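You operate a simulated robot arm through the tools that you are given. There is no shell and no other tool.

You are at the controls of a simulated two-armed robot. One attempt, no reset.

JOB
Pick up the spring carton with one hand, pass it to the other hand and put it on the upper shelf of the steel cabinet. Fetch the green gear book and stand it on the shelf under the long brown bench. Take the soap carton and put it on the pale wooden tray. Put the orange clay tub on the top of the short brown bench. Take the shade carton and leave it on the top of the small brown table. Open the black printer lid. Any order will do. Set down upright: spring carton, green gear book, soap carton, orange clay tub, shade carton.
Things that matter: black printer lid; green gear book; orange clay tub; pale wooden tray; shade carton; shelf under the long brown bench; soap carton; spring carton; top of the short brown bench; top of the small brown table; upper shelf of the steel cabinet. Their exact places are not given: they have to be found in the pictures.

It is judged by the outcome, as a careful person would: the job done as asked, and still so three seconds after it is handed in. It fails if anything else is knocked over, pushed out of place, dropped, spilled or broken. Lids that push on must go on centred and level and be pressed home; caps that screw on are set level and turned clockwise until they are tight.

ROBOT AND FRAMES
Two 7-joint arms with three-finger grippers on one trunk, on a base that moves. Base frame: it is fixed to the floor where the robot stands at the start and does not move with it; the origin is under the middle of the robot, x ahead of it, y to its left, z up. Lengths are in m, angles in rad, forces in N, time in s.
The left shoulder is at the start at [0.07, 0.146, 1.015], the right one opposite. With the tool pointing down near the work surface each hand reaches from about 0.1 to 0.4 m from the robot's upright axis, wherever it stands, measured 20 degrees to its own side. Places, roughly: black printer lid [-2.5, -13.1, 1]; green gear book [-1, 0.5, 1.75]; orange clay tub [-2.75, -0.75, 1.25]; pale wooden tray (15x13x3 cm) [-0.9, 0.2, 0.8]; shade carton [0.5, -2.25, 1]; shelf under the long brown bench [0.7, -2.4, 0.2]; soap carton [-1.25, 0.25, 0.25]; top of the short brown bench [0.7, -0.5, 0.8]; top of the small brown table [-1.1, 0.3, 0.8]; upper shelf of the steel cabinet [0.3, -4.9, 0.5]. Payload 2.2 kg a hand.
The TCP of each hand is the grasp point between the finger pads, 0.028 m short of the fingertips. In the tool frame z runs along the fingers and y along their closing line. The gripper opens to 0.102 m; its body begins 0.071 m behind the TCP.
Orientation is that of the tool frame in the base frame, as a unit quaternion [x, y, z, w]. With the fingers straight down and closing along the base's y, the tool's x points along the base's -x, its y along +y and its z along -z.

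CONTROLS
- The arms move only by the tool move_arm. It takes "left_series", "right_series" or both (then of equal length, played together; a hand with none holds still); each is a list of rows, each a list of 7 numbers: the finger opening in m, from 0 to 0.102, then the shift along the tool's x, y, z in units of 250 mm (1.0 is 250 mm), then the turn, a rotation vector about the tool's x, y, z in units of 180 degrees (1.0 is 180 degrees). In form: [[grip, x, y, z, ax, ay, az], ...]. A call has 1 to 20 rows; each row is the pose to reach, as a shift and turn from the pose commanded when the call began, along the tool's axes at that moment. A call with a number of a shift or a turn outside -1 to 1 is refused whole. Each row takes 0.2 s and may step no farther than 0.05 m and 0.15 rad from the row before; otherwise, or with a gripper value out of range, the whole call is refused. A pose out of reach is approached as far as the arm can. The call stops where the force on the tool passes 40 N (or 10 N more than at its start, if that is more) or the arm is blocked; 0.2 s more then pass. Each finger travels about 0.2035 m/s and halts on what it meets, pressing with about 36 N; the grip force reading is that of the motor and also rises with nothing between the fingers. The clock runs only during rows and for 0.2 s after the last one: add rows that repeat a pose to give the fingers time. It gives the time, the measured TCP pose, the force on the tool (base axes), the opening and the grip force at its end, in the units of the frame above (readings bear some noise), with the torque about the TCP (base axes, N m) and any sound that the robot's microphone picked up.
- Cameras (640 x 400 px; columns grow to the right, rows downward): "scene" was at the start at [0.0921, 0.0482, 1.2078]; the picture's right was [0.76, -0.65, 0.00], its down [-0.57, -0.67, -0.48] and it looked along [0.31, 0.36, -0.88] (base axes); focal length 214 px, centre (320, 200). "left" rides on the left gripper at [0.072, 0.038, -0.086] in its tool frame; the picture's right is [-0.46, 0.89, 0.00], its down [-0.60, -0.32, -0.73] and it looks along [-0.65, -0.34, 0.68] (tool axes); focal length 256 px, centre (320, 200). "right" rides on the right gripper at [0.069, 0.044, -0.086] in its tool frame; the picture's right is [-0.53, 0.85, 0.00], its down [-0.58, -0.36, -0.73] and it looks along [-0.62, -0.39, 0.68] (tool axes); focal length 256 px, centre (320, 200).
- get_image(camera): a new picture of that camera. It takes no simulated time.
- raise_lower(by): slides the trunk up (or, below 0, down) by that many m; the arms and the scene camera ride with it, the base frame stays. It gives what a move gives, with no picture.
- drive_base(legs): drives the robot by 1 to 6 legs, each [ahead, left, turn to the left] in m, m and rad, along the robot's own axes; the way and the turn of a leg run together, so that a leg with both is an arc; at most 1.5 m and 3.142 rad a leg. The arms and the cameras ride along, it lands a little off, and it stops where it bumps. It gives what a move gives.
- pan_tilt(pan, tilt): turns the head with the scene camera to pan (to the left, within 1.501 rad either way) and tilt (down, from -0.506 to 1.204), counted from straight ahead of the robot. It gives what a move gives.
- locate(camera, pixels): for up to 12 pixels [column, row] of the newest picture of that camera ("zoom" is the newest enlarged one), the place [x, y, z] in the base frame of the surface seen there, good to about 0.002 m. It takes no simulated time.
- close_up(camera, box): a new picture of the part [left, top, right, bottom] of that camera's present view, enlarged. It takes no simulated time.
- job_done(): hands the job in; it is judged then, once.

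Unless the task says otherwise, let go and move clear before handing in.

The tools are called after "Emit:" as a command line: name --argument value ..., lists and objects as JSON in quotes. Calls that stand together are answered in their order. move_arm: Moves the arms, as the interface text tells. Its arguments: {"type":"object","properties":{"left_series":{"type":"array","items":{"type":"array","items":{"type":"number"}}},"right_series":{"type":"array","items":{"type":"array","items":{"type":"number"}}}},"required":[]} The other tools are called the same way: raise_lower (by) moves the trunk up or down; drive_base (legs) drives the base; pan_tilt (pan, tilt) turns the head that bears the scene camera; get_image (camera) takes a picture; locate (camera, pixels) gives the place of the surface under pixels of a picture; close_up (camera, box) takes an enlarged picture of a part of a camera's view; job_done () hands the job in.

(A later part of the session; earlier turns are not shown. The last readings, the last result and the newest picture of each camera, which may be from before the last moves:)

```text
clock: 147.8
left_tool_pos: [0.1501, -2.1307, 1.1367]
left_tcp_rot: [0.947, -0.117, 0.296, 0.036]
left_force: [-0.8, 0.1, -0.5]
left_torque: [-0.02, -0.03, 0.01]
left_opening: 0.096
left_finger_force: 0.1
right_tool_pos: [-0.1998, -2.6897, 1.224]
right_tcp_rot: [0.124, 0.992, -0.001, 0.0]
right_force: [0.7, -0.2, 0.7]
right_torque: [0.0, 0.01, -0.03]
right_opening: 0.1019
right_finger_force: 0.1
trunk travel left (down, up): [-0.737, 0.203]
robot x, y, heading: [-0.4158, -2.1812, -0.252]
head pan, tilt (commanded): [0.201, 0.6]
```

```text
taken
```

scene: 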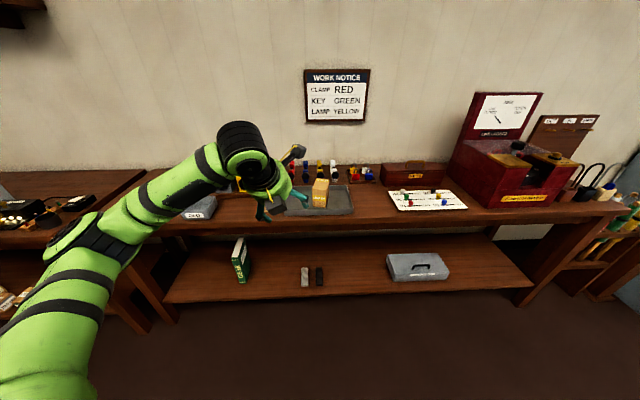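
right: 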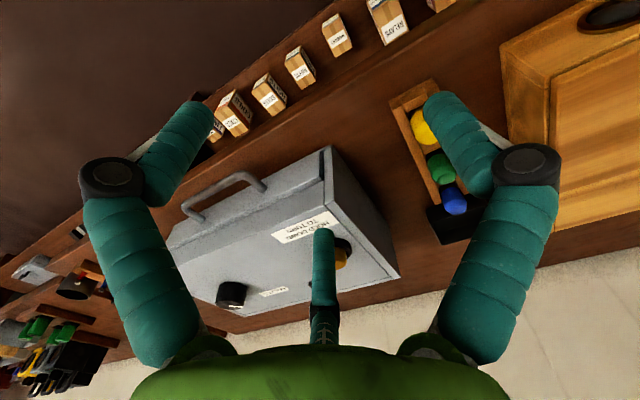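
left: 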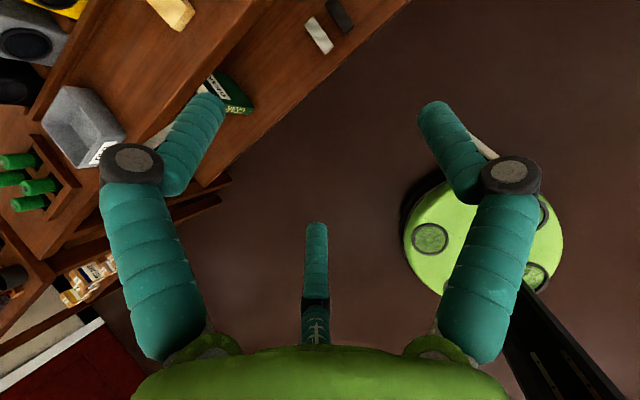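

Yaw and pitch match the carton. Drive forward 0.33 m with the hand high above it, then re-measure.

Emit:
drive_base --legs '[[0.33, 0, 0]]'

Emit:
get_image --camera "left"

Emit:
get_image --camera "scene"

```text
clock: 150.0
left_tool_pos: [0.4663, -2.2078, 1.1375]
left_tcp_rot: [0.947, -0.115, 0.298, 0.035]
left_force: [0.6, 0.8, -0.3]
left_torque: [0.0, -0.04, 0.03]
left_opening: 0.0962
left_finger_force: 0.0
right_tool_pos: [0.1188, -2.7685, 1.2242]
right_tcp_rot: [0.122, 0.993, 0.0, 0.001]
right_force: [-0.1, -1.0, -0.8]
right_torque: [-0.02, -0.01, 0.01]
right_opening: 0.1019
right_finger_force: 0.0
trunk travel left (down, up): [-0.737, 0.203]
robot x, y, heading: [-0.0938, -2.2594, -0.243]
head pan, tilt (commanded): [0.201, 0.6]
```

```text
taken
```

left: 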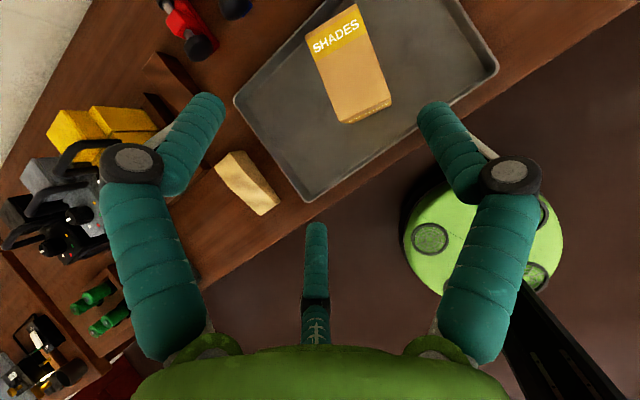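

```text
taken
```

scene: 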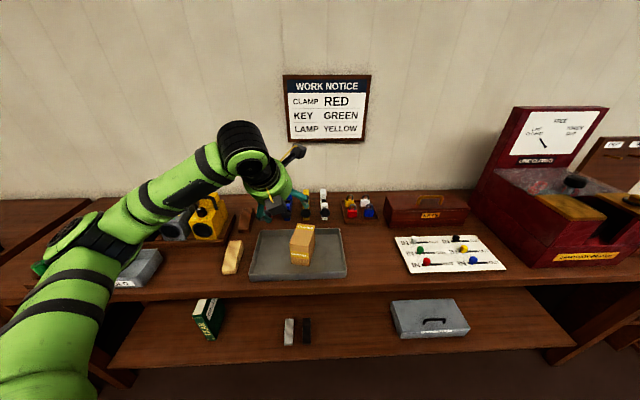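

I'll locate the carton's edges from the wrist view, and the forearm versus the lanterns.

Emit:
locate --camera "left" --pixels '[[345, 122], [390, 100], [343, 115], [385, 92], [308, 42], [355, 8], [335, 60], [360, 45], [290, 120], [430, 60], [240, 100]]'

Emit:
locate --camera "scene" --pixels '[[170, 185], [140, 235], [110, 225], [205, 205], [180, 220], [60, 245], [70, 290], [240, 170], [207, 165], [145, 260], [230, 258], [120, 285]]'

```text
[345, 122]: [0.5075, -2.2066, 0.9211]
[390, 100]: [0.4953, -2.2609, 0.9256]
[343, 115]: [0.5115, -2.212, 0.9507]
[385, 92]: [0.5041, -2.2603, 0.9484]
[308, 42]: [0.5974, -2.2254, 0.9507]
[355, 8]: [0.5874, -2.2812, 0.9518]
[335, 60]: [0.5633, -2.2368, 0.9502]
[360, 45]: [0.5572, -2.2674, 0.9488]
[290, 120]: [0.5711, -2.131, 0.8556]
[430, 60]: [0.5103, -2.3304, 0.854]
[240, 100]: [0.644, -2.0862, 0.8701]
```

```text
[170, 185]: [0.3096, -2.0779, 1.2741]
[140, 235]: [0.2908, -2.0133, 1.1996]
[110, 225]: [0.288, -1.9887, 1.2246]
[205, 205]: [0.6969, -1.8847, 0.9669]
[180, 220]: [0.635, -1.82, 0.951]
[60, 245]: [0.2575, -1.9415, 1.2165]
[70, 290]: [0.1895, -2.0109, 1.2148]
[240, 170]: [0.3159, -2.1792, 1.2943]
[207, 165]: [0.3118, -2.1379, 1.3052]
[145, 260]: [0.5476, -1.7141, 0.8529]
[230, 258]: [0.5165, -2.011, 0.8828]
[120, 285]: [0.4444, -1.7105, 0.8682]
```

Forearm is well in front of the bench edge (x≈0.3). I'll position over the carton and descend to just above it, then check.

Emit:
move_arm --left_series '[[0.098, 0.1188, 0.0066, 0.0823, 0, 0, 0], [0.098, 0.2377, 0.0132, 0.1646, 0, 0, 0], [0.098, 0.1334, 0.0132, 0.3153, 0, 0, 0], [0.098, 0.029, 0.0132, 0.466, 0, 0, 0], [0.098, -0.075, 0.0132, 0.617, 0, 0, 0]]'

Emit:
get_image --camera "left"

Emit:
close_up --camera "scene" --box '[180, 130, 400, 300]'

```text
clock: 151.2
left_tool_pos: [0.5367, -2.2275, 0.9983]
left_tcp_rot: [0.947, -0.116, 0.297, 0.035]
left_force: [-0.3, 0.2, -0.8]
left_torque: [-0.05, 0.01, -0.02]
left_opening: 0.0979
left_finger_force: 0.0
right_tool_pos: [0.1209, -2.7691, 1.2231]
right_tcp_rot: [0.123, 0.992, 0.0, 0.0]
right_force: [0.6, -0.4, 0.3]
right_torque: [-0.01, 0.0, 0.0]
right_opening: 0.1022
right_finger_force: 0.1
trunk travel left (down, up): [-0.737, 0.203]
robot x, y, heading: [-0.0951, -2.2631, -0.249]
head pan, tilt (commanded): [0.201, 0.6]
```

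```text
taken
```

left: 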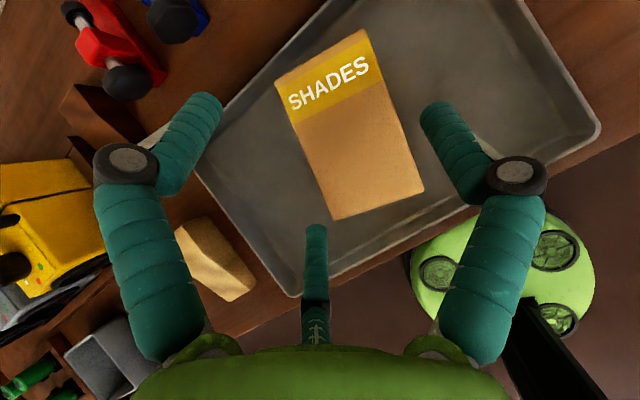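

```text
2.35 times, centred on (290, 215) of scene
```

zoom: 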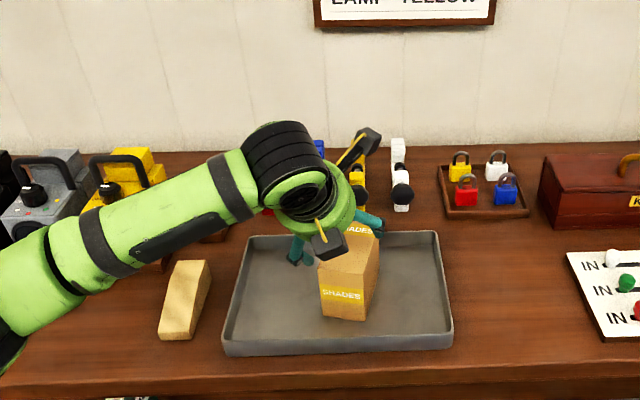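

The carton sits between the fingers. I'll open fully, shift 2 mm left for margin, and descend 8 cm.

Emit:
move_arm --left_series '[[0.102, 0, -0.008, 0, 0, 0, 0], [0.102, -0.0461, -0.008, 0.0666, 0, 0, 0], [0.102, -0.0922, -0.008, 0.1332, 0, 0, 0], [0.102, -0.1383, -0.008, 0.1997, 0, 0, 0], [0.102, -0.182, -0.008, 0.263, 0, 0, 0]]'

Emit:
get_image --camera "left"

Emit:
close_up --camera "scene" --box '[180, 130, 400, 300]'

```text
clock: 152.4
left_tool_pos: [0.5385, -2.2256, 0.918]
left_tcp_rot: [0.948, -0.115, 0.295, 0.035]
left_force: [0.8, 0.3, -0.7]
left_torque: [0.01, -0.01, -0.02]
left_opening: 0.102
left_finger_force: 0.0
right_tool_pos: [0.1208, -2.7678, 1.2239]
right_tcp_rot: [0.122, 0.993, 0.001, 0.0]
right_force: [0.6, 0.3, -0.5]
right_torque: [0.0, -0.02, 0.01]
right_opening: 0.102
right_finger_force: 0.0
trunk travel left (down, up): [-0.737, 0.203]
robot x, y, heading: [-0.0934, -2.2606, -0.241]
head pan, tilt (commanded): [0.201, 0.6]
```

```text
taken
```

left: 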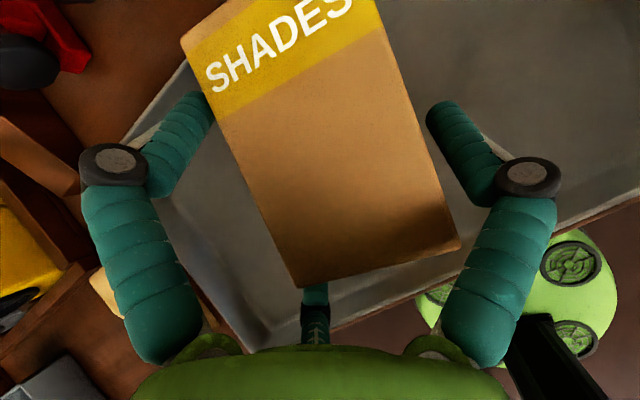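

```text
2.35 times, centred on (290, 215) of scene
```

zoom: 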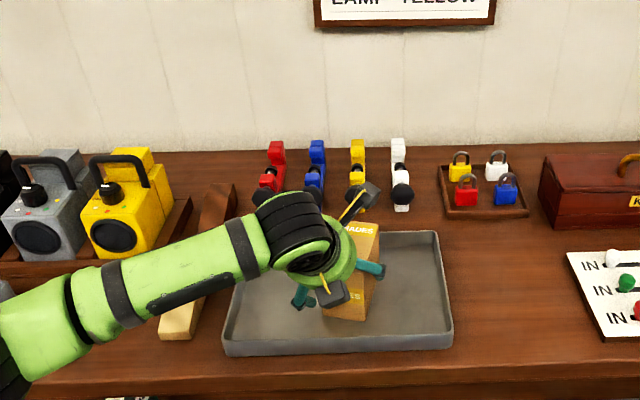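

Straddled. Closing on the SHADES carton and lifting 3 cm.

Emit:
move_arm --left_series '[[0.085, 0, 0, 0, 0, 0, 0], [0.06, 0, 0, 0, 0, 0, 0], [0.05, 0, 0, 0, 0, 0, 0], [0.05, 0, 0, 0, 0, 0, 0], [0.05, 0, 0, 0, 0, 0, 0]]'

Emit:
move_arm --left_series '[[0.05, 0.0228, 0, -0.0329, 0, 0, 0], [0.05, 0.0455, 0, -0.0658, 0, 0, 0], [0.05, 0.0683, 0, -0.0986, 0, 0, 0]]'

Emit:
get_image --camera "left"

Emit:
close_up --camera "scene" --box '[180, 130, 400, 300]'

```text
clock: 153.6
left_tool_pos: [0.537, -2.2272, 0.9182]
left_tcp_rot: [0.947, -0.115, 0.297, 0.035]
left_force: [-0.6, -1.4, 1.5]
left_torque: [-0.31, -0.1, -0.06]
left_opening: 0.0862
left_finger_force: 36.1
right_tool_pos: [0.12, -2.7696, 1.223]
right_tcp_rot: [0.122, 0.992, 0.0, 0.001]
right_force: [0.3, -0.2, -0.7]
right_torque: [-0.01, 0.0, 0.03]
right_opening: 0.1021
right_finger_force: 0.1
trunk travel left (down, up): [-0.737, 0.203]
robot x, y, heading: [-0.0943, -2.2615, -0.242]
head pan, tilt (commanded): [0.201, 0.6]
```

```text
clock: 154.4
left_tool_pos: [0.5386, -2.2244, 0.9491]
left_tcp_rot: [0.948, -0.115, 0.296, 0.035]
left_force: [-0.4, -0.6, -1.5]
left_torque: [0.02, 0.03, -0.01]
left_opening: 0.0861
left_finger_force: 36.3
right_tool_pos: [0.1211, -2.7686, 1.2235]
right_tcp_rot: [0.123, 0.992, 0.0, 0.0]
right_force: [-0.1, -0.1, 0.0]
right_torque: [0.02, 0.0, 0.02]
right_opening: 0.102
right_finger_force: 0.0
trunk travel left (down, up): [-0.737, 0.203]
robot x, y, heading: [-0.0975, -2.259, -0.242]
head pan, tilt (commanded): [0.201, 0.6]
```

```text
taken
```

left: 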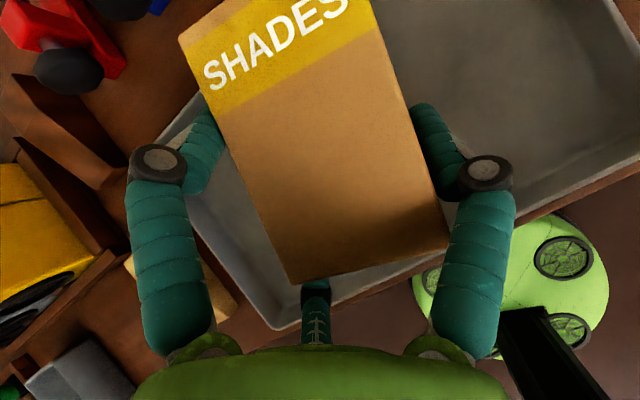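

```text
2.35 times, centred on (290, 215) of scene
```

zoom: 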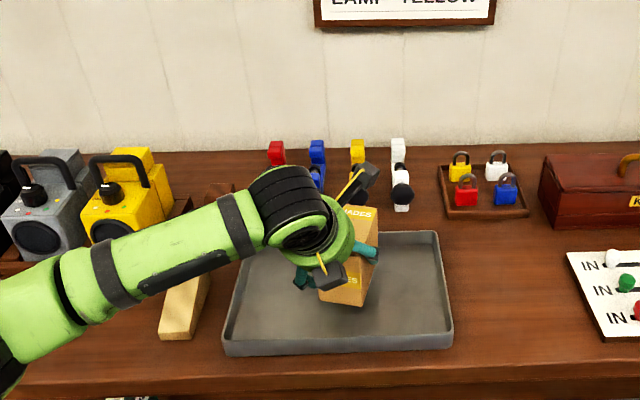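

SHADES carton is held (≈1.5 N). I'll raise, back away from the bench and turn toward the small table.

Emit:
raise_lower --by 0.15

Emit:
drive_base --legs '[[-0.55, 0, 0], [0, 0, 0.91], [0, 0, 0.903]]'

Emit:
get_image --camera "left"

Emit:
get_image --camera "scene"

```text
clock: 156.2
left_tool_pos: [0.5376, -2.2253, 1.0986]
left_tcp_rot: [0.947, -0.115, 0.296, 0.036]
left_force: [-0.4, 0.5, -1.5]
left_torque: [0.05, -0.01, 0.03]
left_opening: 0.0862
left_finger_force: 35.5
right_tool_pos: [0.121, -2.7685, 1.373]
right_tcp_rot: [0.123, 0.992, 0.0, -0.001]
right_force: [0.2, 0.2, -0.5]
right_torque: [0.0, 0.0, 0.01]
right_opening: 0.1022
right_finger_force: 0.1
trunk travel left (down, up): [-0.887, 0.053]
robot x, y, heading: [-0.0962, -2.2652, -0.245]
head pan, tilt (commanded): [0.201, 0.6]
```

```text
clock: 163.9
left_tool_pos: [-0.8031, -1.5183, 1.0987]
left_tcp_rot: [0.682, 0.667, 0.213, -0.209]
left_force: [1.1, 0.5, -1.9]
left_torque: [-0.06, 0.02, -0.02]
left_opening: 0.0858
left_finger_force: 36.2
right_tool_pos: [-0.1808, -1.8055, 1.3743]
right_tcp_rot: [-0.698, 0.716, 0.0, 0.0]
right_force: [0.2, -0.4, -0.3]
right_torque: [0.0, 0.01, -0.01]
right_opening: 0.102
right_finger_force: 0.0
trunk travel left (down, up): [-0.887, 0.053]
robot x, y, heading: [-0.6255, -2.1282, 1.548]
head pan, tilt (commanded): [0.201, 0.6]
```

```text
taken
```

left: 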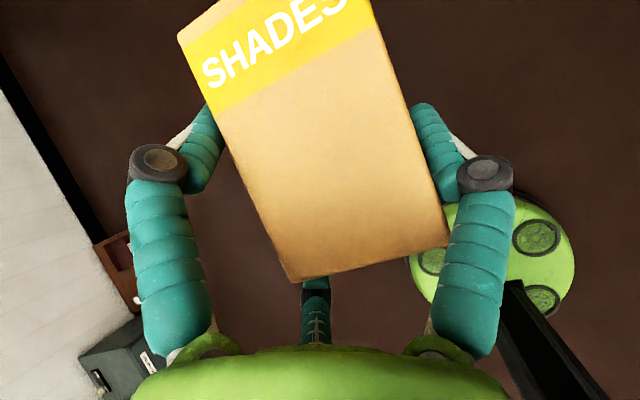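

```text
taken
```

scene: 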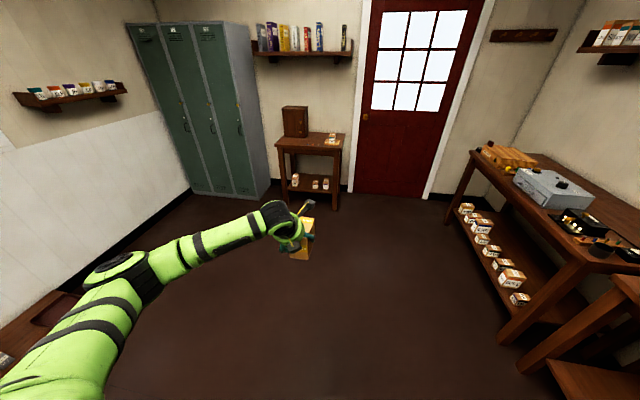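

Clear floor ahead. I'll drive to a standoff in front of the small table with the carton lined up at x≈−1.1.

Emit:
drive_base --legs '[[0, 0, 0.023], [1.3, 0.285, 0]]'

Emit:
pan_tilt --pan 0.1 --tilt 0.65

Emit:
get_image --camera "scene"

Emit:
get_image --camera "left"

```text
clock: 170.8
left_tool_pos: [-1.1192, -0.2575, 1.0996]
left_tcp_rot: [0.67, 0.68, 0.21, -0.213]
left_force: [0.3, -0.3, -2.0]
left_torque: [-0.02, 0.03, 0.01]
left_opening: 0.086
left_finger_force: 36.2
right_tool_pos: [-0.487, -0.5234, 1.3742]
right_tcp_rot: [0.711, -0.703, -0.001, -0.002]
right_force: [-0.8, 0.0, -0.1]
right_torque: [-0.02, -0.01, 0.02]
right_opening: 0.1018
right_finger_force: 0.0
trunk travel left (down, up): [-0.887, 0.053]
robot x, y, heading: [-0.9273, -0.8602, 1.585]
head pan, tilt (commanded): [0.201, 0.6]
```

```text
clock: 171.5
left_tool_pos: [-1.1201, -0.2569, 1.0992]
left_tcp_rot: [0.67, 0.68, 0.209, -0.213]
left_force: [0.8, 0.1, -2.0]
left_torque: [-0.05, 0.01, 0.01]
left_opening: 0.0859
left_finger_force: 35.9
right_tool_pos: [-0.487, -0.521, 1.3737]
right_tcp_rot: [0.711, -0.703, -0.001, 0.0]
right_force: [0.0, 1.6, 0.4]
right_torque: [-0.01, -0.02, -0.03]
right_opening: 0.102
right_finger_force: 0.1
trunk travel left (down, up): [-0.887, 0.053]
robot x, y, heading: [-0.9213, -0.8604, 1.584]
head pan, tilt (commanded): [0.099, 0.649]
```

```text
taken
```

scene: 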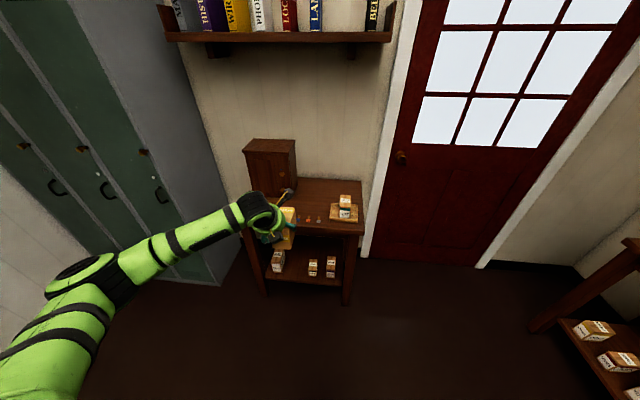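

```text
taken
```

left: 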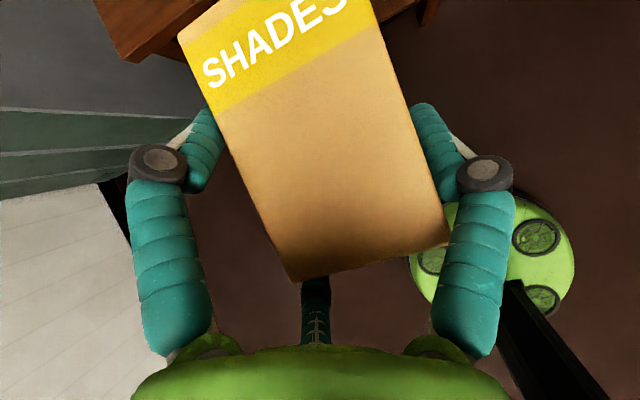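

I'll zoom on the table top to confirm the free spot and carton pose.

Emit:
close_up --camera "scene" --box '[230, 130, 380, 260]'

Emit:
locate --camera "left" --pixels '[[292, 275], [445, 238], [185, 50], [365, 10], [300, 150], [380, 180]]'

Emit:
locate --camera "zoom" --pixels '[[330, 215], [340, 245], [380, 215], [390, 190], [335, 195], [285, 200], [280, 160], [320, 390], [430, 250], [430, 310], [470, 260], [420, 340]]'

```text
3.08 times, centred on (305, 195) of scene
```

zoom: 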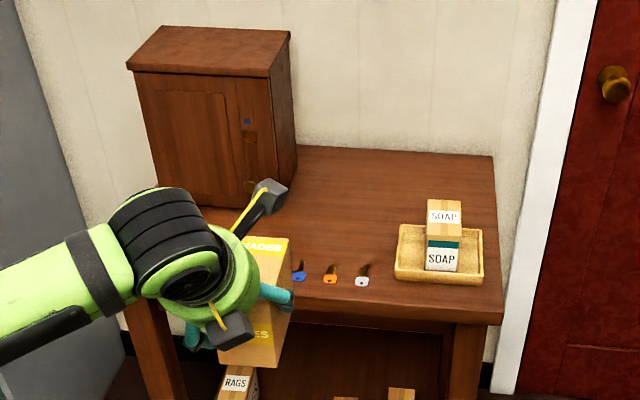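

```text
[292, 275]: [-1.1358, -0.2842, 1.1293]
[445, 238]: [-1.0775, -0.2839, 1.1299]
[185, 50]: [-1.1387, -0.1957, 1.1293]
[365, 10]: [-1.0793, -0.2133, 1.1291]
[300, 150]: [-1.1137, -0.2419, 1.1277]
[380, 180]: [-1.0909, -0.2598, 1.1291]
```

```text
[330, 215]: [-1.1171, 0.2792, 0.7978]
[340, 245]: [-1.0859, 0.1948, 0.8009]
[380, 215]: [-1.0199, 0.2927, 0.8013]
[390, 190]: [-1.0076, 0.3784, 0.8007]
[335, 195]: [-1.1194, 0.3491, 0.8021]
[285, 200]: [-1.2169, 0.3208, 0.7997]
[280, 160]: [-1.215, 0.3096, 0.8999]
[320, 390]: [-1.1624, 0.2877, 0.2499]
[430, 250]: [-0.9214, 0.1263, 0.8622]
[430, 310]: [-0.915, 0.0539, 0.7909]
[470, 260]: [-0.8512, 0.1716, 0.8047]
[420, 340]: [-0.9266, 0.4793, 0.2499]
```

Free spot: around x −1.2…−1.0, y 0.17…0.5. I'll drive in to place the carton at about [−1.075, 0.28].

Emit:
drive_base --legs '[[0.45, -0.03, -0.013]]'

Emit:
get_image --camera "left"

Emit:
close_up --camera "scene" --box '[180, 130, 420, 330]'

```text
clock: 174.2
left_tool_pos: [-1.0908, 0.1862, 1.0985]
left_tcp_rot: [0.672, 0.678, 0.21, -0.213]
left_force: [-0.1, 0.4, -2.1]
left_torque: [-0.03, 0.04, 0.0]
left_opening: 0.086
left_finger_force: 36.3
right_tool_pos: [-0.462, -0.0817, 1.3745]
right_tcp_rot: [0.709, -0.705, -0.001, -0.001]
right_force: [0.0, -0.9, 0.2]
right_torque: [0.03, 0.02, 0.0]
right_opening: 0.102
right_finger_force: 0.0
trunk travel left (down, up): [-0.887, 0.053]
robot x, y, heading: [-0.897, -0.4185, 1.579]
head pan, tilt (commanded): [0.099, 0.649]
```

```text
taken
```

left: 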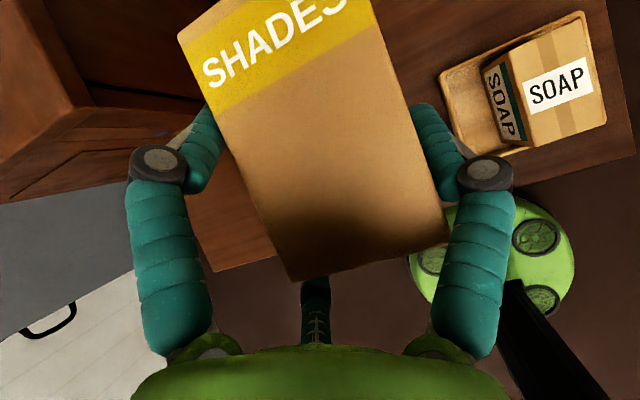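

```text
2.00 times, centred on (300, 230) of scene
```

zoom: 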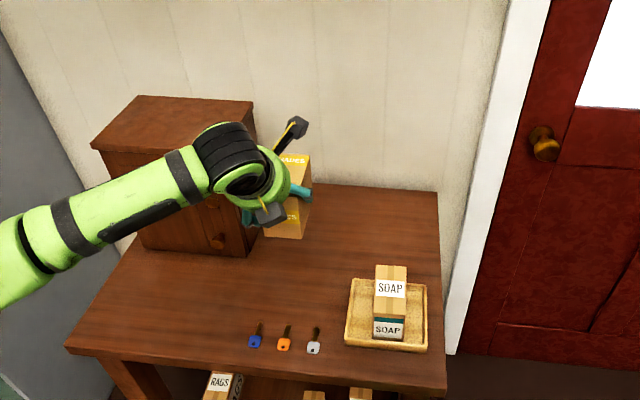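

I need to check forearm clearance to the wooden cabinet before lowering.

Emit:
locate --camera "zoom" --pixels '[[150, 195], [100, 225], [60, 240], [15, 260], [190, 165], [245, 255], [250, 105], [200, 105], [110, 150], [145, 245], [240, 190], [170, 200]]'

```text
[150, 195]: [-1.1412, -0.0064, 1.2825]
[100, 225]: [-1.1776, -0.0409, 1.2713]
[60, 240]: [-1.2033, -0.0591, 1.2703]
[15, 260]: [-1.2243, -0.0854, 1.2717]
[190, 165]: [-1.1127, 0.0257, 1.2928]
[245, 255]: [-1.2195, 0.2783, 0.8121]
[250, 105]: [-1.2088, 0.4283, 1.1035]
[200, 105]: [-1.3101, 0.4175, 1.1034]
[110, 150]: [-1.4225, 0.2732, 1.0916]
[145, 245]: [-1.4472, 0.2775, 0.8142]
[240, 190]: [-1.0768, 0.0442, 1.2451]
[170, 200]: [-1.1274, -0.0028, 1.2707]
```

The cabinet front is at y 0.275 and the forearm stays at y<0.1, so it's clear. Moving forward 7 cm then lowering with the trunk.

Emit:
move_arm --left_series '[[0.05, 0.115, 0, 0.0797, 0, 0, 0], [0.05, 0.23, 0, 0.159, 0, 0, 0]]'

Emit:
raise_lower --by -0.21

Emit:
get_image --camera "left"

Emit:
close_up --camera "scene" --box '[180, 100, 420, 300]'

```text
clock: 174.8
left_tool_pos: [-1.0915, 0.2592, 1.0965]
left_tcp_rot: [0.672, 0.678, 0.208, -0.212]
left_force: [0.2, 1.1, -2.5]
left_torque: [-0.06, 0.04, -0.03]
left_opening: 0.086
left_finger_force: 35.7
right_tool_pos: [-0.4602, -0.078, 1.3726]
right_tcp_rot: [0.71, -0.704, 0.001, 0.0]
right_force: [0.2, 0.4, -1.0]
right_torque: [-0.03, 0.02, 0.01]
right_opening: 0.102
right_finger_force: 0.0
trunk travel left (down, up): [-0.887, 0.053]
robot x, y, heading: [-0.902, -0.4195, 1.583]
head pan, tilt (commanded): [0.099, 0.649]
```

```text
clock: 177.1
left_tool_pos: [-1.0925, 0.2583, 0.8866]
left_tcp_rot: [0.671, 0.679, 0.209, -0.212]
left_force: [0.6, 0.1, -1.2]
left_torque: [-0.06, 0.05, 0.06]
left_opening: 0.0859
left_finger_force: 36.4
right_tool_pos: [-0.4611, -0.0793, 1.1633]
right_tcp_rot: [0.709, -0.705, -0.001, 0.0]
right_force: [-0.6, 0.3, -0.6]
right_torque: [0.03, -0.01, -0.01]
right_opening: 0.102
right_finger_force: 0.0
trunk travel left (down, up): [-0.677, 0.263]
robot x, y, heading: [-0.8968, -0.4134, 1.584]
head pan, tilt (commanded): [0.099, 0.649]
```

```text
taken
```

left: 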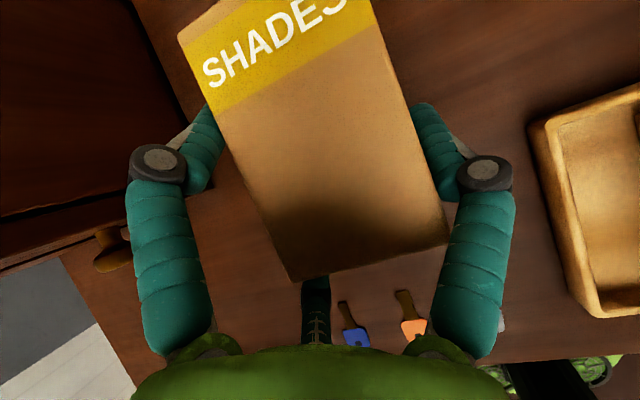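

```text
2.00 times, centred on (300, 200) of scene
```

zoom: 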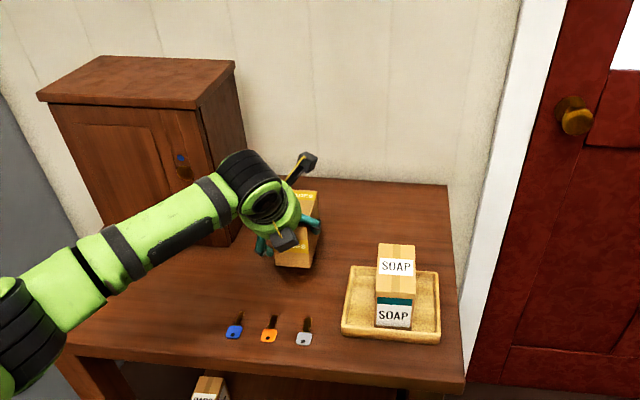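

About 22 mm to go. Lowering in small steps with force watch.

Emit:
move_arm --left_series '[[0.05, -0.0182, 0, 0.0263, 0, 0, 0], [0.05, -0.0319, 0, 0.046, 0, 0, 0], [0.05, -0.0387, 0, 0.0559, 0, 0, 0], [0.05, -0.0432, 0, 0.0625, 0, 0, 0], [0.05, -0.0478, 0, 0.069, 0, 0, 0]]'

Emit:
close_up --camera "scene" --box '[260, 160, 380, 250]'

Emit:
locate --camera "zoom" --pixels '[[170, 175], [240, 180], [200, 200], [230, 240], [180, 240], [205, 250], [250, 250]]'

```text
clock: 178.2
left_tool_pos: [-1.0924, 0.2576, 0.8666]
left_tcp_rot: [0.672, 0.678, 0.209, -0.212]
left_force: [0.9, -0.6, -2.5]
left_torque: [-0.03, 0.02, 0.0]
left_opening: 0.0858
left_finger_force: 35.8
right_tool_pos: [-0.4615, -0.0787, 1.1632]
right_tcp_rot: [0.709, -0.705, 0.0, 0.0]
right_force: [0.6, -0.2, -0.1]
right_torque: [0.01, 0.04, 0.01]
right_opening: 0.102
right_finger_force: 0.1
trunk travel left (down, up): [-0.677, 0.263]
robot x, y, heading: [-0.8971, -0.4154, 1.575]
head pan, tilt (commanded): [0.099, 0.649]
```

```text
4.44 times, centred on (320, 205) of scene
```

zoom: 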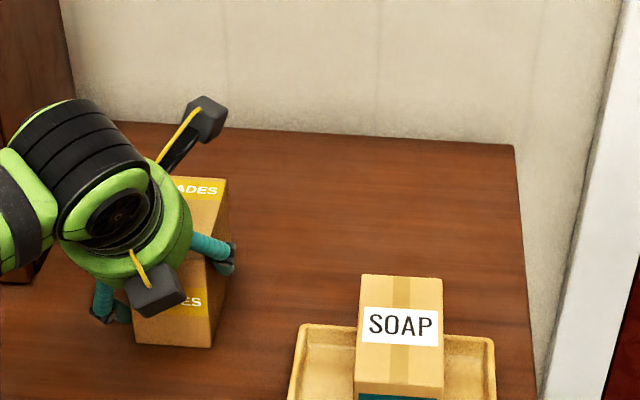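

```text
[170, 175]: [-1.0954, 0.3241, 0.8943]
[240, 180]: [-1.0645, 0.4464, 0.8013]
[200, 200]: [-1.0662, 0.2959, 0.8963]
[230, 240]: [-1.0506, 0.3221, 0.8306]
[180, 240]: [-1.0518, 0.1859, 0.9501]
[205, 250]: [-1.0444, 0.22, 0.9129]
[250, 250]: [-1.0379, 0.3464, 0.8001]
```

Emit:
move_arm --left_series '[[0.05, -0.0034, 0, 0.0049, 0, 0, 0], [0.05, -0.0068, 0, 0.0099, 0, 0, 0]]'

```text
clock: 178.8
left_tool_pos: [-1.0919, 0.2571, 0.8655]
left_tcp_rot: [0.671, 0.678, 0.212, -0.214]
left_force: [-1.8, 0.3, 7.4]
left_torque: [-0.24, -0.25, -0.01]
left_opening: 0.0859
left_finger_force: 36.1
right_tool_pos: [-0.4623, -0.0804, 1.1628]
right_tcp_rot: [0.71, -0.704, -0.001, 0.0]
right_force: [-0.2, -1.0, -1.1]
right_torque: [0.03, 0.01, -0.02]
right_opening: 0.1023
right_finger_force: 0.1
trunk travel left (down, up): [-0.677, 0.263]
robot x, y, heading: [-0.8991, -0.4154, 1.581]
head pan, tilt (commanded): [0.099, 0.649]
```

Contact at 7 N: the carton is resting. Release and withdraw up-and-back.

Emit:
move_arm --left_series '[[0.09, 0, 0, 0, 0, 0, 0], [0.095, 0, 0, 0, 0, 0, 0], [0.1, 0, 0, 0, 0, 0, 0], [0.1, 0, 0, -0.06, 0, 0, 0], [0.1, 0, 0, -0.18, 0, 0, 0], [0.1, 0, 0, -0.34, 0, 0, 0], [0.1, 0, 0, -0.52, 0, 0, 0]]'

Emit:
close_up --camera "scene" --box '[220, 120, 400, 270]'

Emit:
get_image --camera "left"

```text
clock: 180.4
left_tool_pos: [-1.0917, 0.1824, 0.9717]
left_tcp_rot: [0.672, 0.678, 0.209, -0.212]
left_force: [0.1, 1.2, 0.6]
left_torque: [0.0, 0.0, -0.02]
left_opening: 0.0998
left_finger_force: 0.1
right_tool_pos: [-0.4612, -0.0819, 1.1638]
right_tcp_rot: [0.709, -0.705, -0.001, -0.001]
right_force: [-0.2, -0.9, -0.2]
right_torque: [0.01, -0.03, -0.01]
right_opening: 0.1022
right_finger_force: 0.1
trunk travel left (down, up): [-0.677, 0.263]
robot x, y, heading: [-0.8949, -0.417, 1.581]
head pan, tilt (commanded): [0.099, 0.649]
```

```text
2.67 times, centred on (310, 195) of scene
```

zoom: 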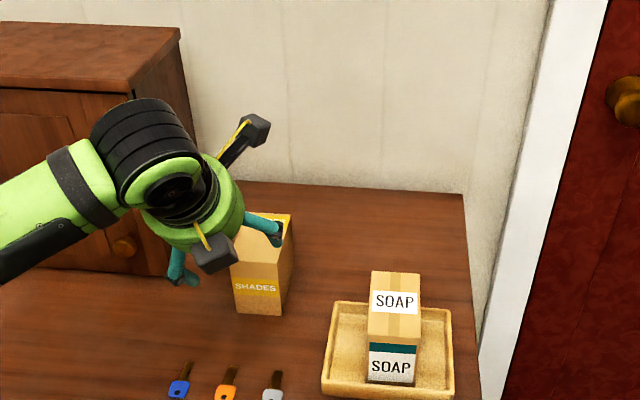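

```text
taken
```

left: 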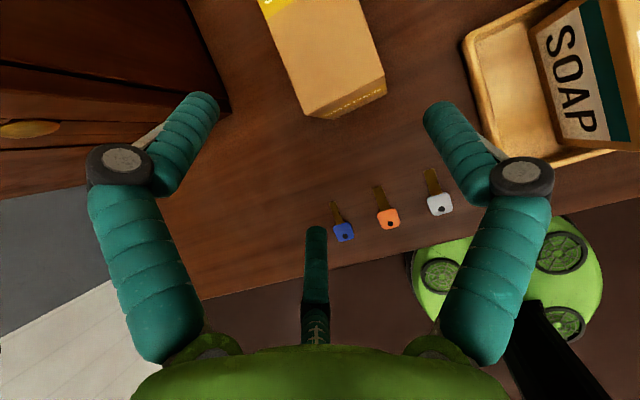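

SHADES stands on the table next to the tray. Next the clay tub: I'll back off, turn to face the −x wall and look at it and the floor there.

Emit:
drive_base --legs '[[-0.5, 0, 0], [0, 0, 1.56]]'

Emit:
pan_tilt --pan 0.1 --tilt 0.4

Emit:
get_image --camera "scene"

```text
clock: 187.2
left_tool_pos: [-1.4942, -1.1117, 0.9708]
left_tcp_rot: [0.001, 0.954, -0.001, -0.298]
left_force: [0.7, 0.4, 0.6]
left_torque: [0.05, 0.02, 0.03]
left_opening: 0.1
left_finger_force: 0.0
right_tool_pos: [-1.2234, -0.4839, 1.1636]
right_tcp_rot: [1.0, -0.003, -0.001, 0.0]
right_force: [0.3, -0.1, -0.2]
right_torque: [-0.02, -0.03, 0.03]
right_opening: 0.1018
right_finger_force: 0.2
trunk travel left (down, up): [-0.677, 0.263]
robot x, y, heading: [-0.8937, -0.9234, 3.132]
head pan, tilt (commanded): [0.099, 0.649]
```

```text
clock: 188.0
left_tool_pos: [-1.4952, -1.1123, 0.9707]
left_tcp_rot: [0.002, 0.954, 0.0, -0.298]
left_force: [0.2, -0.5, -0.6]
left_torque: [0.02, 0.03, 0.01]
left_opening: 0.0999
left_finger_force: 0.1
right_tool_pos: [-1.2239, -0.4849, 1.1648]
right_tcp_rot: [1.0, -0.003, 0.0, 0.0]
right_force: [0.0, 0.3, 0.1]
right_torque: [0.02, 0.0, 0.0]
right_opening: 0.1019
right_finger_force: 0.1
trunk travel left (down, up): [-0.677, 0.263]
robot x, y, heading: [-0.8926, -0.9249, 3.139]
head pan, tilt (commanded): [0.099, 0.4]
```

```text
taken
```

scene: 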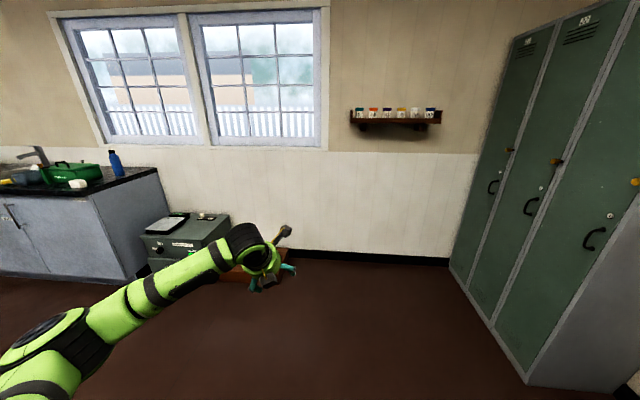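

I'll zoom on the tub shelf and measure wall, crate and the tub.

Emit:
close_up --camera "scene" --box '[340, 95, 450, 140]'

Emit:
locate --camera "zoom" --pixels '[[105, 80], [130, 75], [130, 120], [105, 125], [150, 120], [170, 90], [200, 90], [130, 72], [60, 90], [90, 160], [300, 160], [250, 50]]'

Emit:
locate --camera "scene" --pixels '[[240, 272], [295, 262], [280, 250], [230, 280], [200, 235], [370, 200], [400, 250], [230, 220], [380, 128], [420, 126], [355, 112], [165, 270]]'

```text
5.82 times, centred on (395, 118) of scene
```

zoom: 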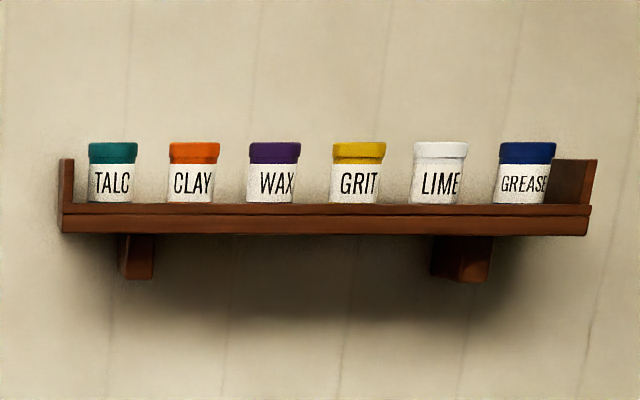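

```text
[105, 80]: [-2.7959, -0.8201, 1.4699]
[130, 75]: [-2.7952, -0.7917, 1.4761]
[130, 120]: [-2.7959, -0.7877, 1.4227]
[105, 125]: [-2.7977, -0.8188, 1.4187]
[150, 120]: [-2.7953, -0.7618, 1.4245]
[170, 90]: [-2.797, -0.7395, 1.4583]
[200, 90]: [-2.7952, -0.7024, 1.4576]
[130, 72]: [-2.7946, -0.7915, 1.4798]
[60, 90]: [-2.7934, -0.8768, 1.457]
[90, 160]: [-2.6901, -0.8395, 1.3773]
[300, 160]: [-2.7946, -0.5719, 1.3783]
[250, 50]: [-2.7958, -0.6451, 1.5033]
```

```text
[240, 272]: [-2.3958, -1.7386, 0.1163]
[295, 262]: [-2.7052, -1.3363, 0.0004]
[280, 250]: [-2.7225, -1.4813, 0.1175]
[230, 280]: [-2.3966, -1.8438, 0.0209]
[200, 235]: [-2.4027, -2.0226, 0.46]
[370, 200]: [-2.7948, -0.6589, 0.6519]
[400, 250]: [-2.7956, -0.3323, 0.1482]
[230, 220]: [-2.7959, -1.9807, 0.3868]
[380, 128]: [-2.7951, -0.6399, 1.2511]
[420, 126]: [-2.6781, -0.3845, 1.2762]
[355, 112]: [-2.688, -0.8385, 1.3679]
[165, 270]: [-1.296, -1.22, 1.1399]
```

Emit:
locate --camera "zoom" --pixels '[[194, 152], [192, 185], [171, 153], [217, 153], [194, 143], [192, 200], [112, 152], [275, 152], [136, 152], [250, 152], [200, 208], [200, 228]]'

```text
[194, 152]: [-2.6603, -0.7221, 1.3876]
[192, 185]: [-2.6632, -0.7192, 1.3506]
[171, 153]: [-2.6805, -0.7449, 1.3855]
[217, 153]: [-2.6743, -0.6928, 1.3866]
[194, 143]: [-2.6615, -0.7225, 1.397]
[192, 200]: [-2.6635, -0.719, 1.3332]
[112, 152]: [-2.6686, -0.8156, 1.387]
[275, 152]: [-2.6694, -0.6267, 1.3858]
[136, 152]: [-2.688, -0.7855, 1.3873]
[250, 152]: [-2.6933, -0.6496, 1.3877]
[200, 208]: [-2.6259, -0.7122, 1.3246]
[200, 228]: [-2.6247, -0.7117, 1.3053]
```

CLAY tub: centre ≈[−2.6885, −0.7195], ⌀≈0.057, z 1.326–1.398; wall at x −2.796. I'll retract the left arm and bring the right hand to a vertical pose yawed 90° (thumb toward me) so its camera boxes clear the wall.

Emit:
move_arm --left_series '[[0.1, -0.055, -0.033, -0.0786, 0, -0.0162, 0], [0.1, -0.11, -0.067, -0.157, 0, -0.0323, 0], [0.1, -0.165, -0.1, -0.236, 0, -0.0485, 0], [0.1, -0.22, -0.133, -0.314, 0, -0.0647, 0], [0.1, -0.275, -0.167, -0.393, 0, -0.0808, 0], [0.1, -0.33, -0.2, -0.4715, 0, -0.097, 0], [0.1, -0.385, -0.233, -0.55, 0, -0.1132, 0], [0.1, -0.44, -0.267, -0.629, 0, -0.1293, 0], [0.1, -0.495, -0.3, -0.707, 0, -0.1455, 0], [0.1, -0.55, -0.333, -0.786, 0, -0.1617, 0], [0.1, -0.605, -0.367, -0.864, 0, -0.1778, 0], [0.1, -0.66, -0.4, -0.943, 0, -0.194, 0]]' --right_series '[[0.102, -0.022, 0.08, 0, 0, 0, -0.0417], [0.102, -0.044, 0.16, 0, 0, 0, -0.0833], [0.102, -0.066, 0.24, 0, 0, 0, -0.125], [0.102, -0.088, 0.32, 0, 0, 0, -0.1667], [0.102, -0.11, 0.4, 0, 0, 0, -0.2083], [0.102, -0.132, 0.48, 0, 0, 0, -0.25], [0.102, -0.154, 0.56, 0, 0, 0, -0.2917], [0.102, -0.176, 0.64, 0, 0, 0, -0.3333], [0.102, -0.198, 0.72, 0, 0, 0, -0.375], [0.102, -0.22, 0.8, 0, 0, 0, -0.4167], [0.102, -0.242, 0.88, 0, 0, 0, -0.4583], [0.102, -0.264, 0.96, 0, 0, 0, -0.5]]'

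Emit:
get_image --camera "scene"

Emit:
get_image --camera "right"

```text
clock: 190.6
left_tool_pos: [-1.2248, -1.2151, 1.0708]
left_tcp_rot: [0.002, 1.0, 0.0, 0.003]
left_force: [-0.6, 0.2, -0.2]
left_torque: [0.01, -0.02, -0.02]
left_opening: 0.0999
left_finger_force: 0.1
right_tool_pos: [-1.2919, -0.7264, 1.1657]
right_tcp_rot: [0.708, 0.706, -0.002, 0.0]
right_force: [-0.2, -0.6, 0.7]
right_torque: [0.02, 0.03, 0.03]
right_opening: 0.1019
right_finger_force: 0.2
trunk travel left (down, up): [-0.677, 0.263]
robot x, y, heading: [-0.8938, -0.9279, 3.139]
head pan, tilt (commanded): [0.099, 0.4]
```

```text
taken
```

scene: 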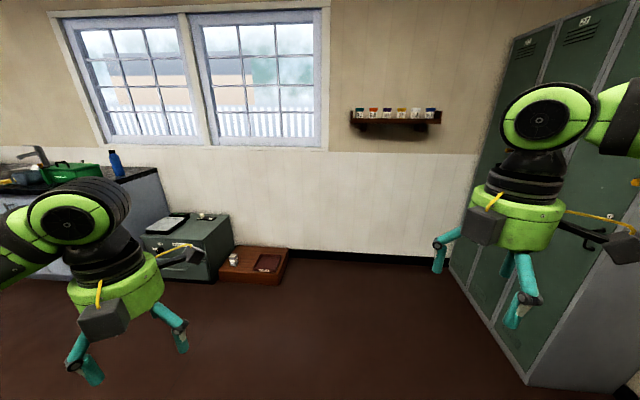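

```text
taken
```

right: 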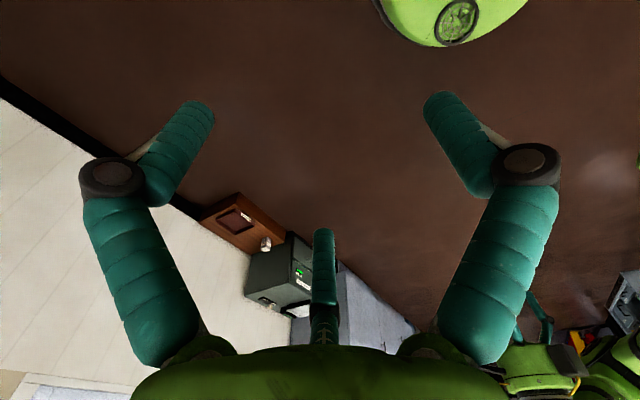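

Both hands are in good poses. I'll raise the trunk and the right hand above tub height, then drive toward the shelf.

Emit:
raise_lower --by 0.255

Emit:
move_arm --right_series '[[0.08, 0, 0, -0.11, 0, 0, 0], [0.08, 0, 0, -0.22, 0, 0, 0], [0.08, 0, 0, -0.33, 0, 0, 0]]'

Emit:
drive_base --legs '[[1.1, 0, 0]]'

Emit:
pan_tilt --pan -0.3 --tilt 0.3

Emit:
get_image --camera "scene"

Emit:
get_image --camera "right"

```text
clock: 193.2
left_tool_pos: [-1.2253, -1.2139, 1.3255]
left_tcp_rot: [0.001, 1.0, -0.001, 0.002]
left_force: [-0.3, -0.2, -0.3]
left_torque: [0.04, 0.0, -0.01]
left_opening: 0.1001
left_finger_force: 0.1
right_tool_pos: [-1.2924, -0.7245, 1.4196]
right_tcp_rot: [0.709, 0.705, -0.001, -0.001]
right_force: [0.1, 0.0, 0.1]
right_torque: [-0.02, 0.02, -0.02]
right_opening: 0.1021
right_finger_force: 0.0
trunk travel left (down, up): [-0.932, 0.008]
robot x, y, heading: [-0.8942, -0.9232, 3.142]
head pan, tilt (commanded): [0.099, 0.4]
```

```text
clock: 194.0
left_tool_pos: [-1.2248, -1.214, 1.3262]
left_tcp_rot: [0.003, 1.0, 0.0, 0.002]
left_force: [-0.6, -0.4, -0.5]
left_torque: [0.02, 0.02, -0.02]
left_opening: 0.0998
left_finger_force: 0.1
right_tool_pos: [-1.2928, -0.727, 1.5019]
right_tcp_rot: [0.709, 0.705, 0.0, 0.0]
right_force: [-1.0, -0.3, 0.1]
right_torque: [0.0, 0.03, -0.01]
right_opening: 0.08
right_finger_force: 0.1
trunk travel left (down, up): [-0.932, 0.008]
robot x, y, heading: [-0.8914, -0.9258, 3.14]
head pan, tilt (commanded): [0.099, 0.4]
```

```text
clock: 199.7
left_tool_pos: [-2.3195, -1.2319, 1.3263]
left_tcp_rot: [-0.011, 1.0, -0.001, 0.002]
left_force: [0.9, 0.0, -0.4]
left_torque: [0.01, 0.03, 0.0]
left_opening: 0.1001
left_finger_force: 0.0
right_tool_pos: [-2.3973, -0.7447, 1.5029]
right_tcp_rot: [0.7, 0.714, 0.0, -0.001]
right_force: [-0.5, 0.2, 0.4]
right_torque: [0.04, 0.0, -0.03]
right_opening: 0.0799
right_finger_force: 0.2
trunk travel left (down, up): [-0.932, 0.008]
robot x, y, heading: [-1.9952, -0.9363, -3.118]
head pan, tilt (commanded): [0.099, 0.4]
```

```text
clock: 200.5
left_tool_pos: [-2.3206, -1.2304, 1.3256]
left_tcp_rot: [-0.011, 1.0, -0.001, 0.003]
left_force: [-0.3, 0.0, 0.4]
left_torque: [0.0, -0.02, -0.01]
left_opening: 0.1002
left_finger_force: 0.0
right_tool_pos: [-2.4, -0.7452, 1.5012]
right_tcp_rot: [0.7, 0.714, -0.001, 0.0]
right_force: [0.0, 0.5, 0.8]
right_torque: [-0.01, 0.01, -0.01]
right_opening: 0.0803
right_finger_force: 0.1
trunk travel left (down, up): [-0.932, 0.008]
robot x, y, heading: [-1.9967, -0.9346, -3.115]
head pan, tilt (commanded): [-0.3, 0.3]
```

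```text
taken
```

scene: 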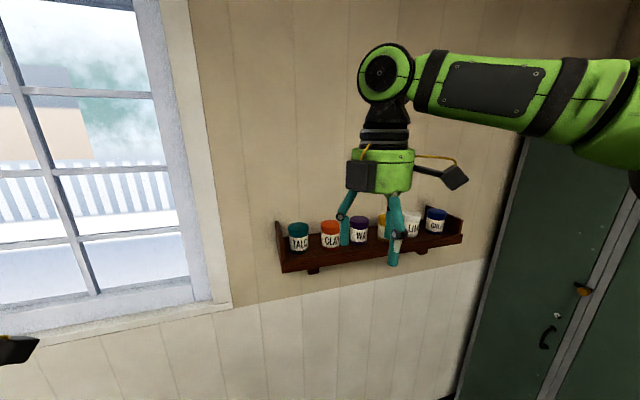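

```text
taken
```

right: 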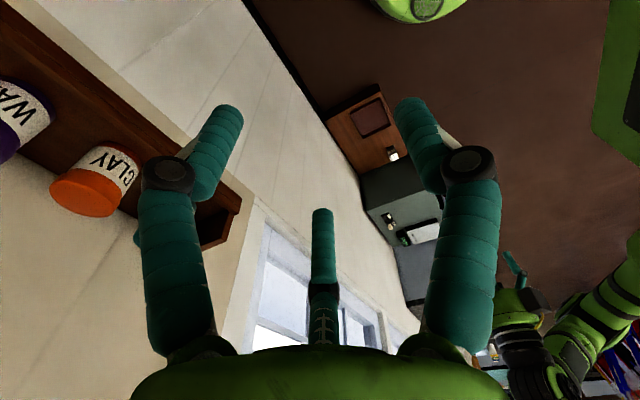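

I'll re-measure the CLAY lid at this closer range and fix the slight heading drift.

Emit:
drive_base --legs '[[0, 0, -0.026]]'

Emit:
pan_tilt --pan -0.2 --tilt 0.4

Emit:
close_up --camera "scene" --box '[250, 150, 450, 275]'

```text
clock: 201.3
left_tool_pos: [-2.3277, -1.2234, 1.3255]
left_tcp_rot: [0.002, 1.0, 0.0, 0.001]
left_force: [0.1, 0.5, 0.3]
left_torque: [0.02, -0.01, 0.01]
left_opening: 0.1001
left_finger_force: 0.0
right_tool_pos: [-2.3946, -0.7356, 1.5015]
right_tcp_rot: [0.71, 0.704, 0.0, -0.002]
right_force: [-0.9, -0.6, 0.5]
right_torque: [0.03, -0.01, 0.01]
right_opening: 0.08
right_finger_force: 0.2
trunk travel left (down, up): [-0.932, 0.008]
robot x, y, heading: [-1.995, -0.9359, 3.14]
head pan, tilt (commanded): [-0.3, 0.3]
```

```text
clock: 202.0
left_tool_pos: [-2.3284, -1.2226, 1.3257]
left_tcp_rot: [0.002, 1.0, -0.001, 0.002]
left_force: [0.6, 0.1, -0.1]
left_torque: [0.01, -0.01, 0.03]
left_opening: 0.1001
left_finger_force: 0.0
right_tool_pos: [-2.3949, -0.7352, 1.5021]
right_tcp_rot: [0.71, 0.704, -0.001, -0.001]
right_force: [-0.1, -0.1, -0.2]
right_torque: [0.03, -0.01, -0.02]
right_opening: 0.0799
right_finger_force: 0.1
trunk travel left (down, up): [-0.932, 0.008]
robot x, y, heading: [-1.9943, -0.9326, 3.137]
head pan, tilt (commanded): [-0.201, 0.4]
```

```text
3.20 times, centred on (350, 212) of scene
```

zoom: 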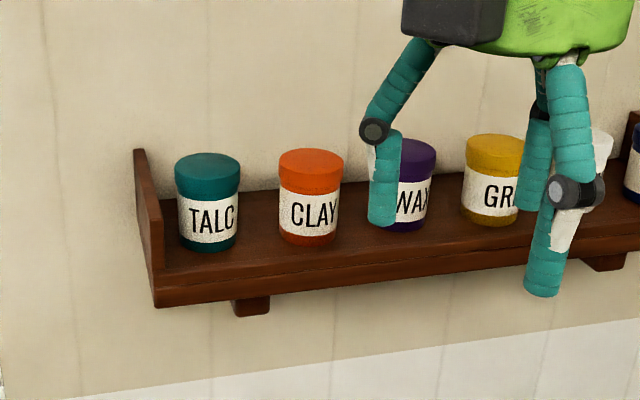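

Emit:
locate --camera "zoom" --pixels '[[310, 160], [281, 165], [340, 165], [310, 152], [310, 170], [310, 180], [310, 242], [237, 180], [310, 255], [207, 165], [420, 150], [300, 290]]'

```text
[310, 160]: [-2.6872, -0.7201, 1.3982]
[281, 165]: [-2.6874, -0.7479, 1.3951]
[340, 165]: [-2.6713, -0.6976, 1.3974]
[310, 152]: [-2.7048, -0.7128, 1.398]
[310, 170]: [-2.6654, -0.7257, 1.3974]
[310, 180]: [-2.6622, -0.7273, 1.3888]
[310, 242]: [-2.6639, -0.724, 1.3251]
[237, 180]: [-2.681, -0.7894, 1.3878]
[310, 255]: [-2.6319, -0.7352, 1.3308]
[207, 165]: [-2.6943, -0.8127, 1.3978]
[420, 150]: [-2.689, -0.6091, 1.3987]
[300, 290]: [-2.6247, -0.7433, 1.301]
```

CLAY centre ≈[−2.690, −0.7195], top 1.398. Drive forward 0.295 m with a 16 mm shift right, hand 7 cm above the lids.

Emit:
drive_base --legs '[[0.29, -0.016, 0]]'

Emit:
get_image --camera "right"

Emit:
get_image --camera "scene"

```text
clock: 204.0
left_tool_pos: [-2.6153, -1.2061, 1.3272]
left_tcp_rot: [0.0, 1.0, -0.001, 0.0]
left_force: [-1.1, 0.3, 1.0]
left_torque: [-0.06, 0.04, 0.0]
left_opening: 0.1002
left_finger_force: 0.0
right_tool_pos: [-2.6829, -0.7182, 1.5041]
right_tcp_rot: [0.708, 0.706, -0.001, -0.001]
right_force: [1.3, -0.2, 0.5]
right_torque: [0.01, 0.05, -0.02]
right_opening: 0.0801
right_finger_force: 0.1
trunk travel left (down, up): [-0.932, 0.008]
robot x, y, heading: [-2.2859, -0.9179, 3.139]
head pan, tilt (commanded): [-0.201, 0.4]
```

```text
taken
```

right: 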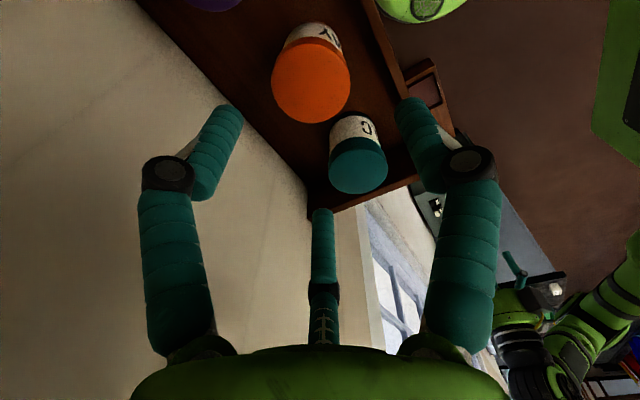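

```text
taken
```

scene: 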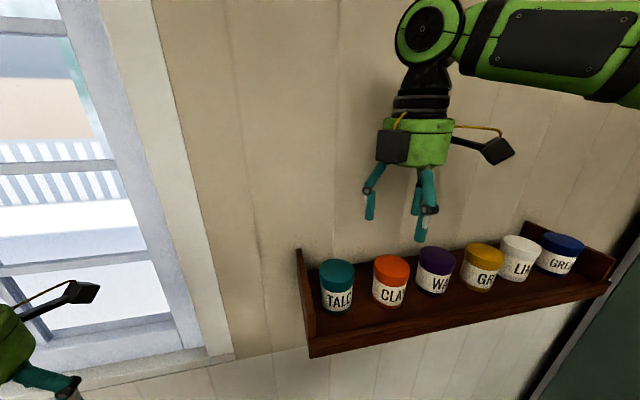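

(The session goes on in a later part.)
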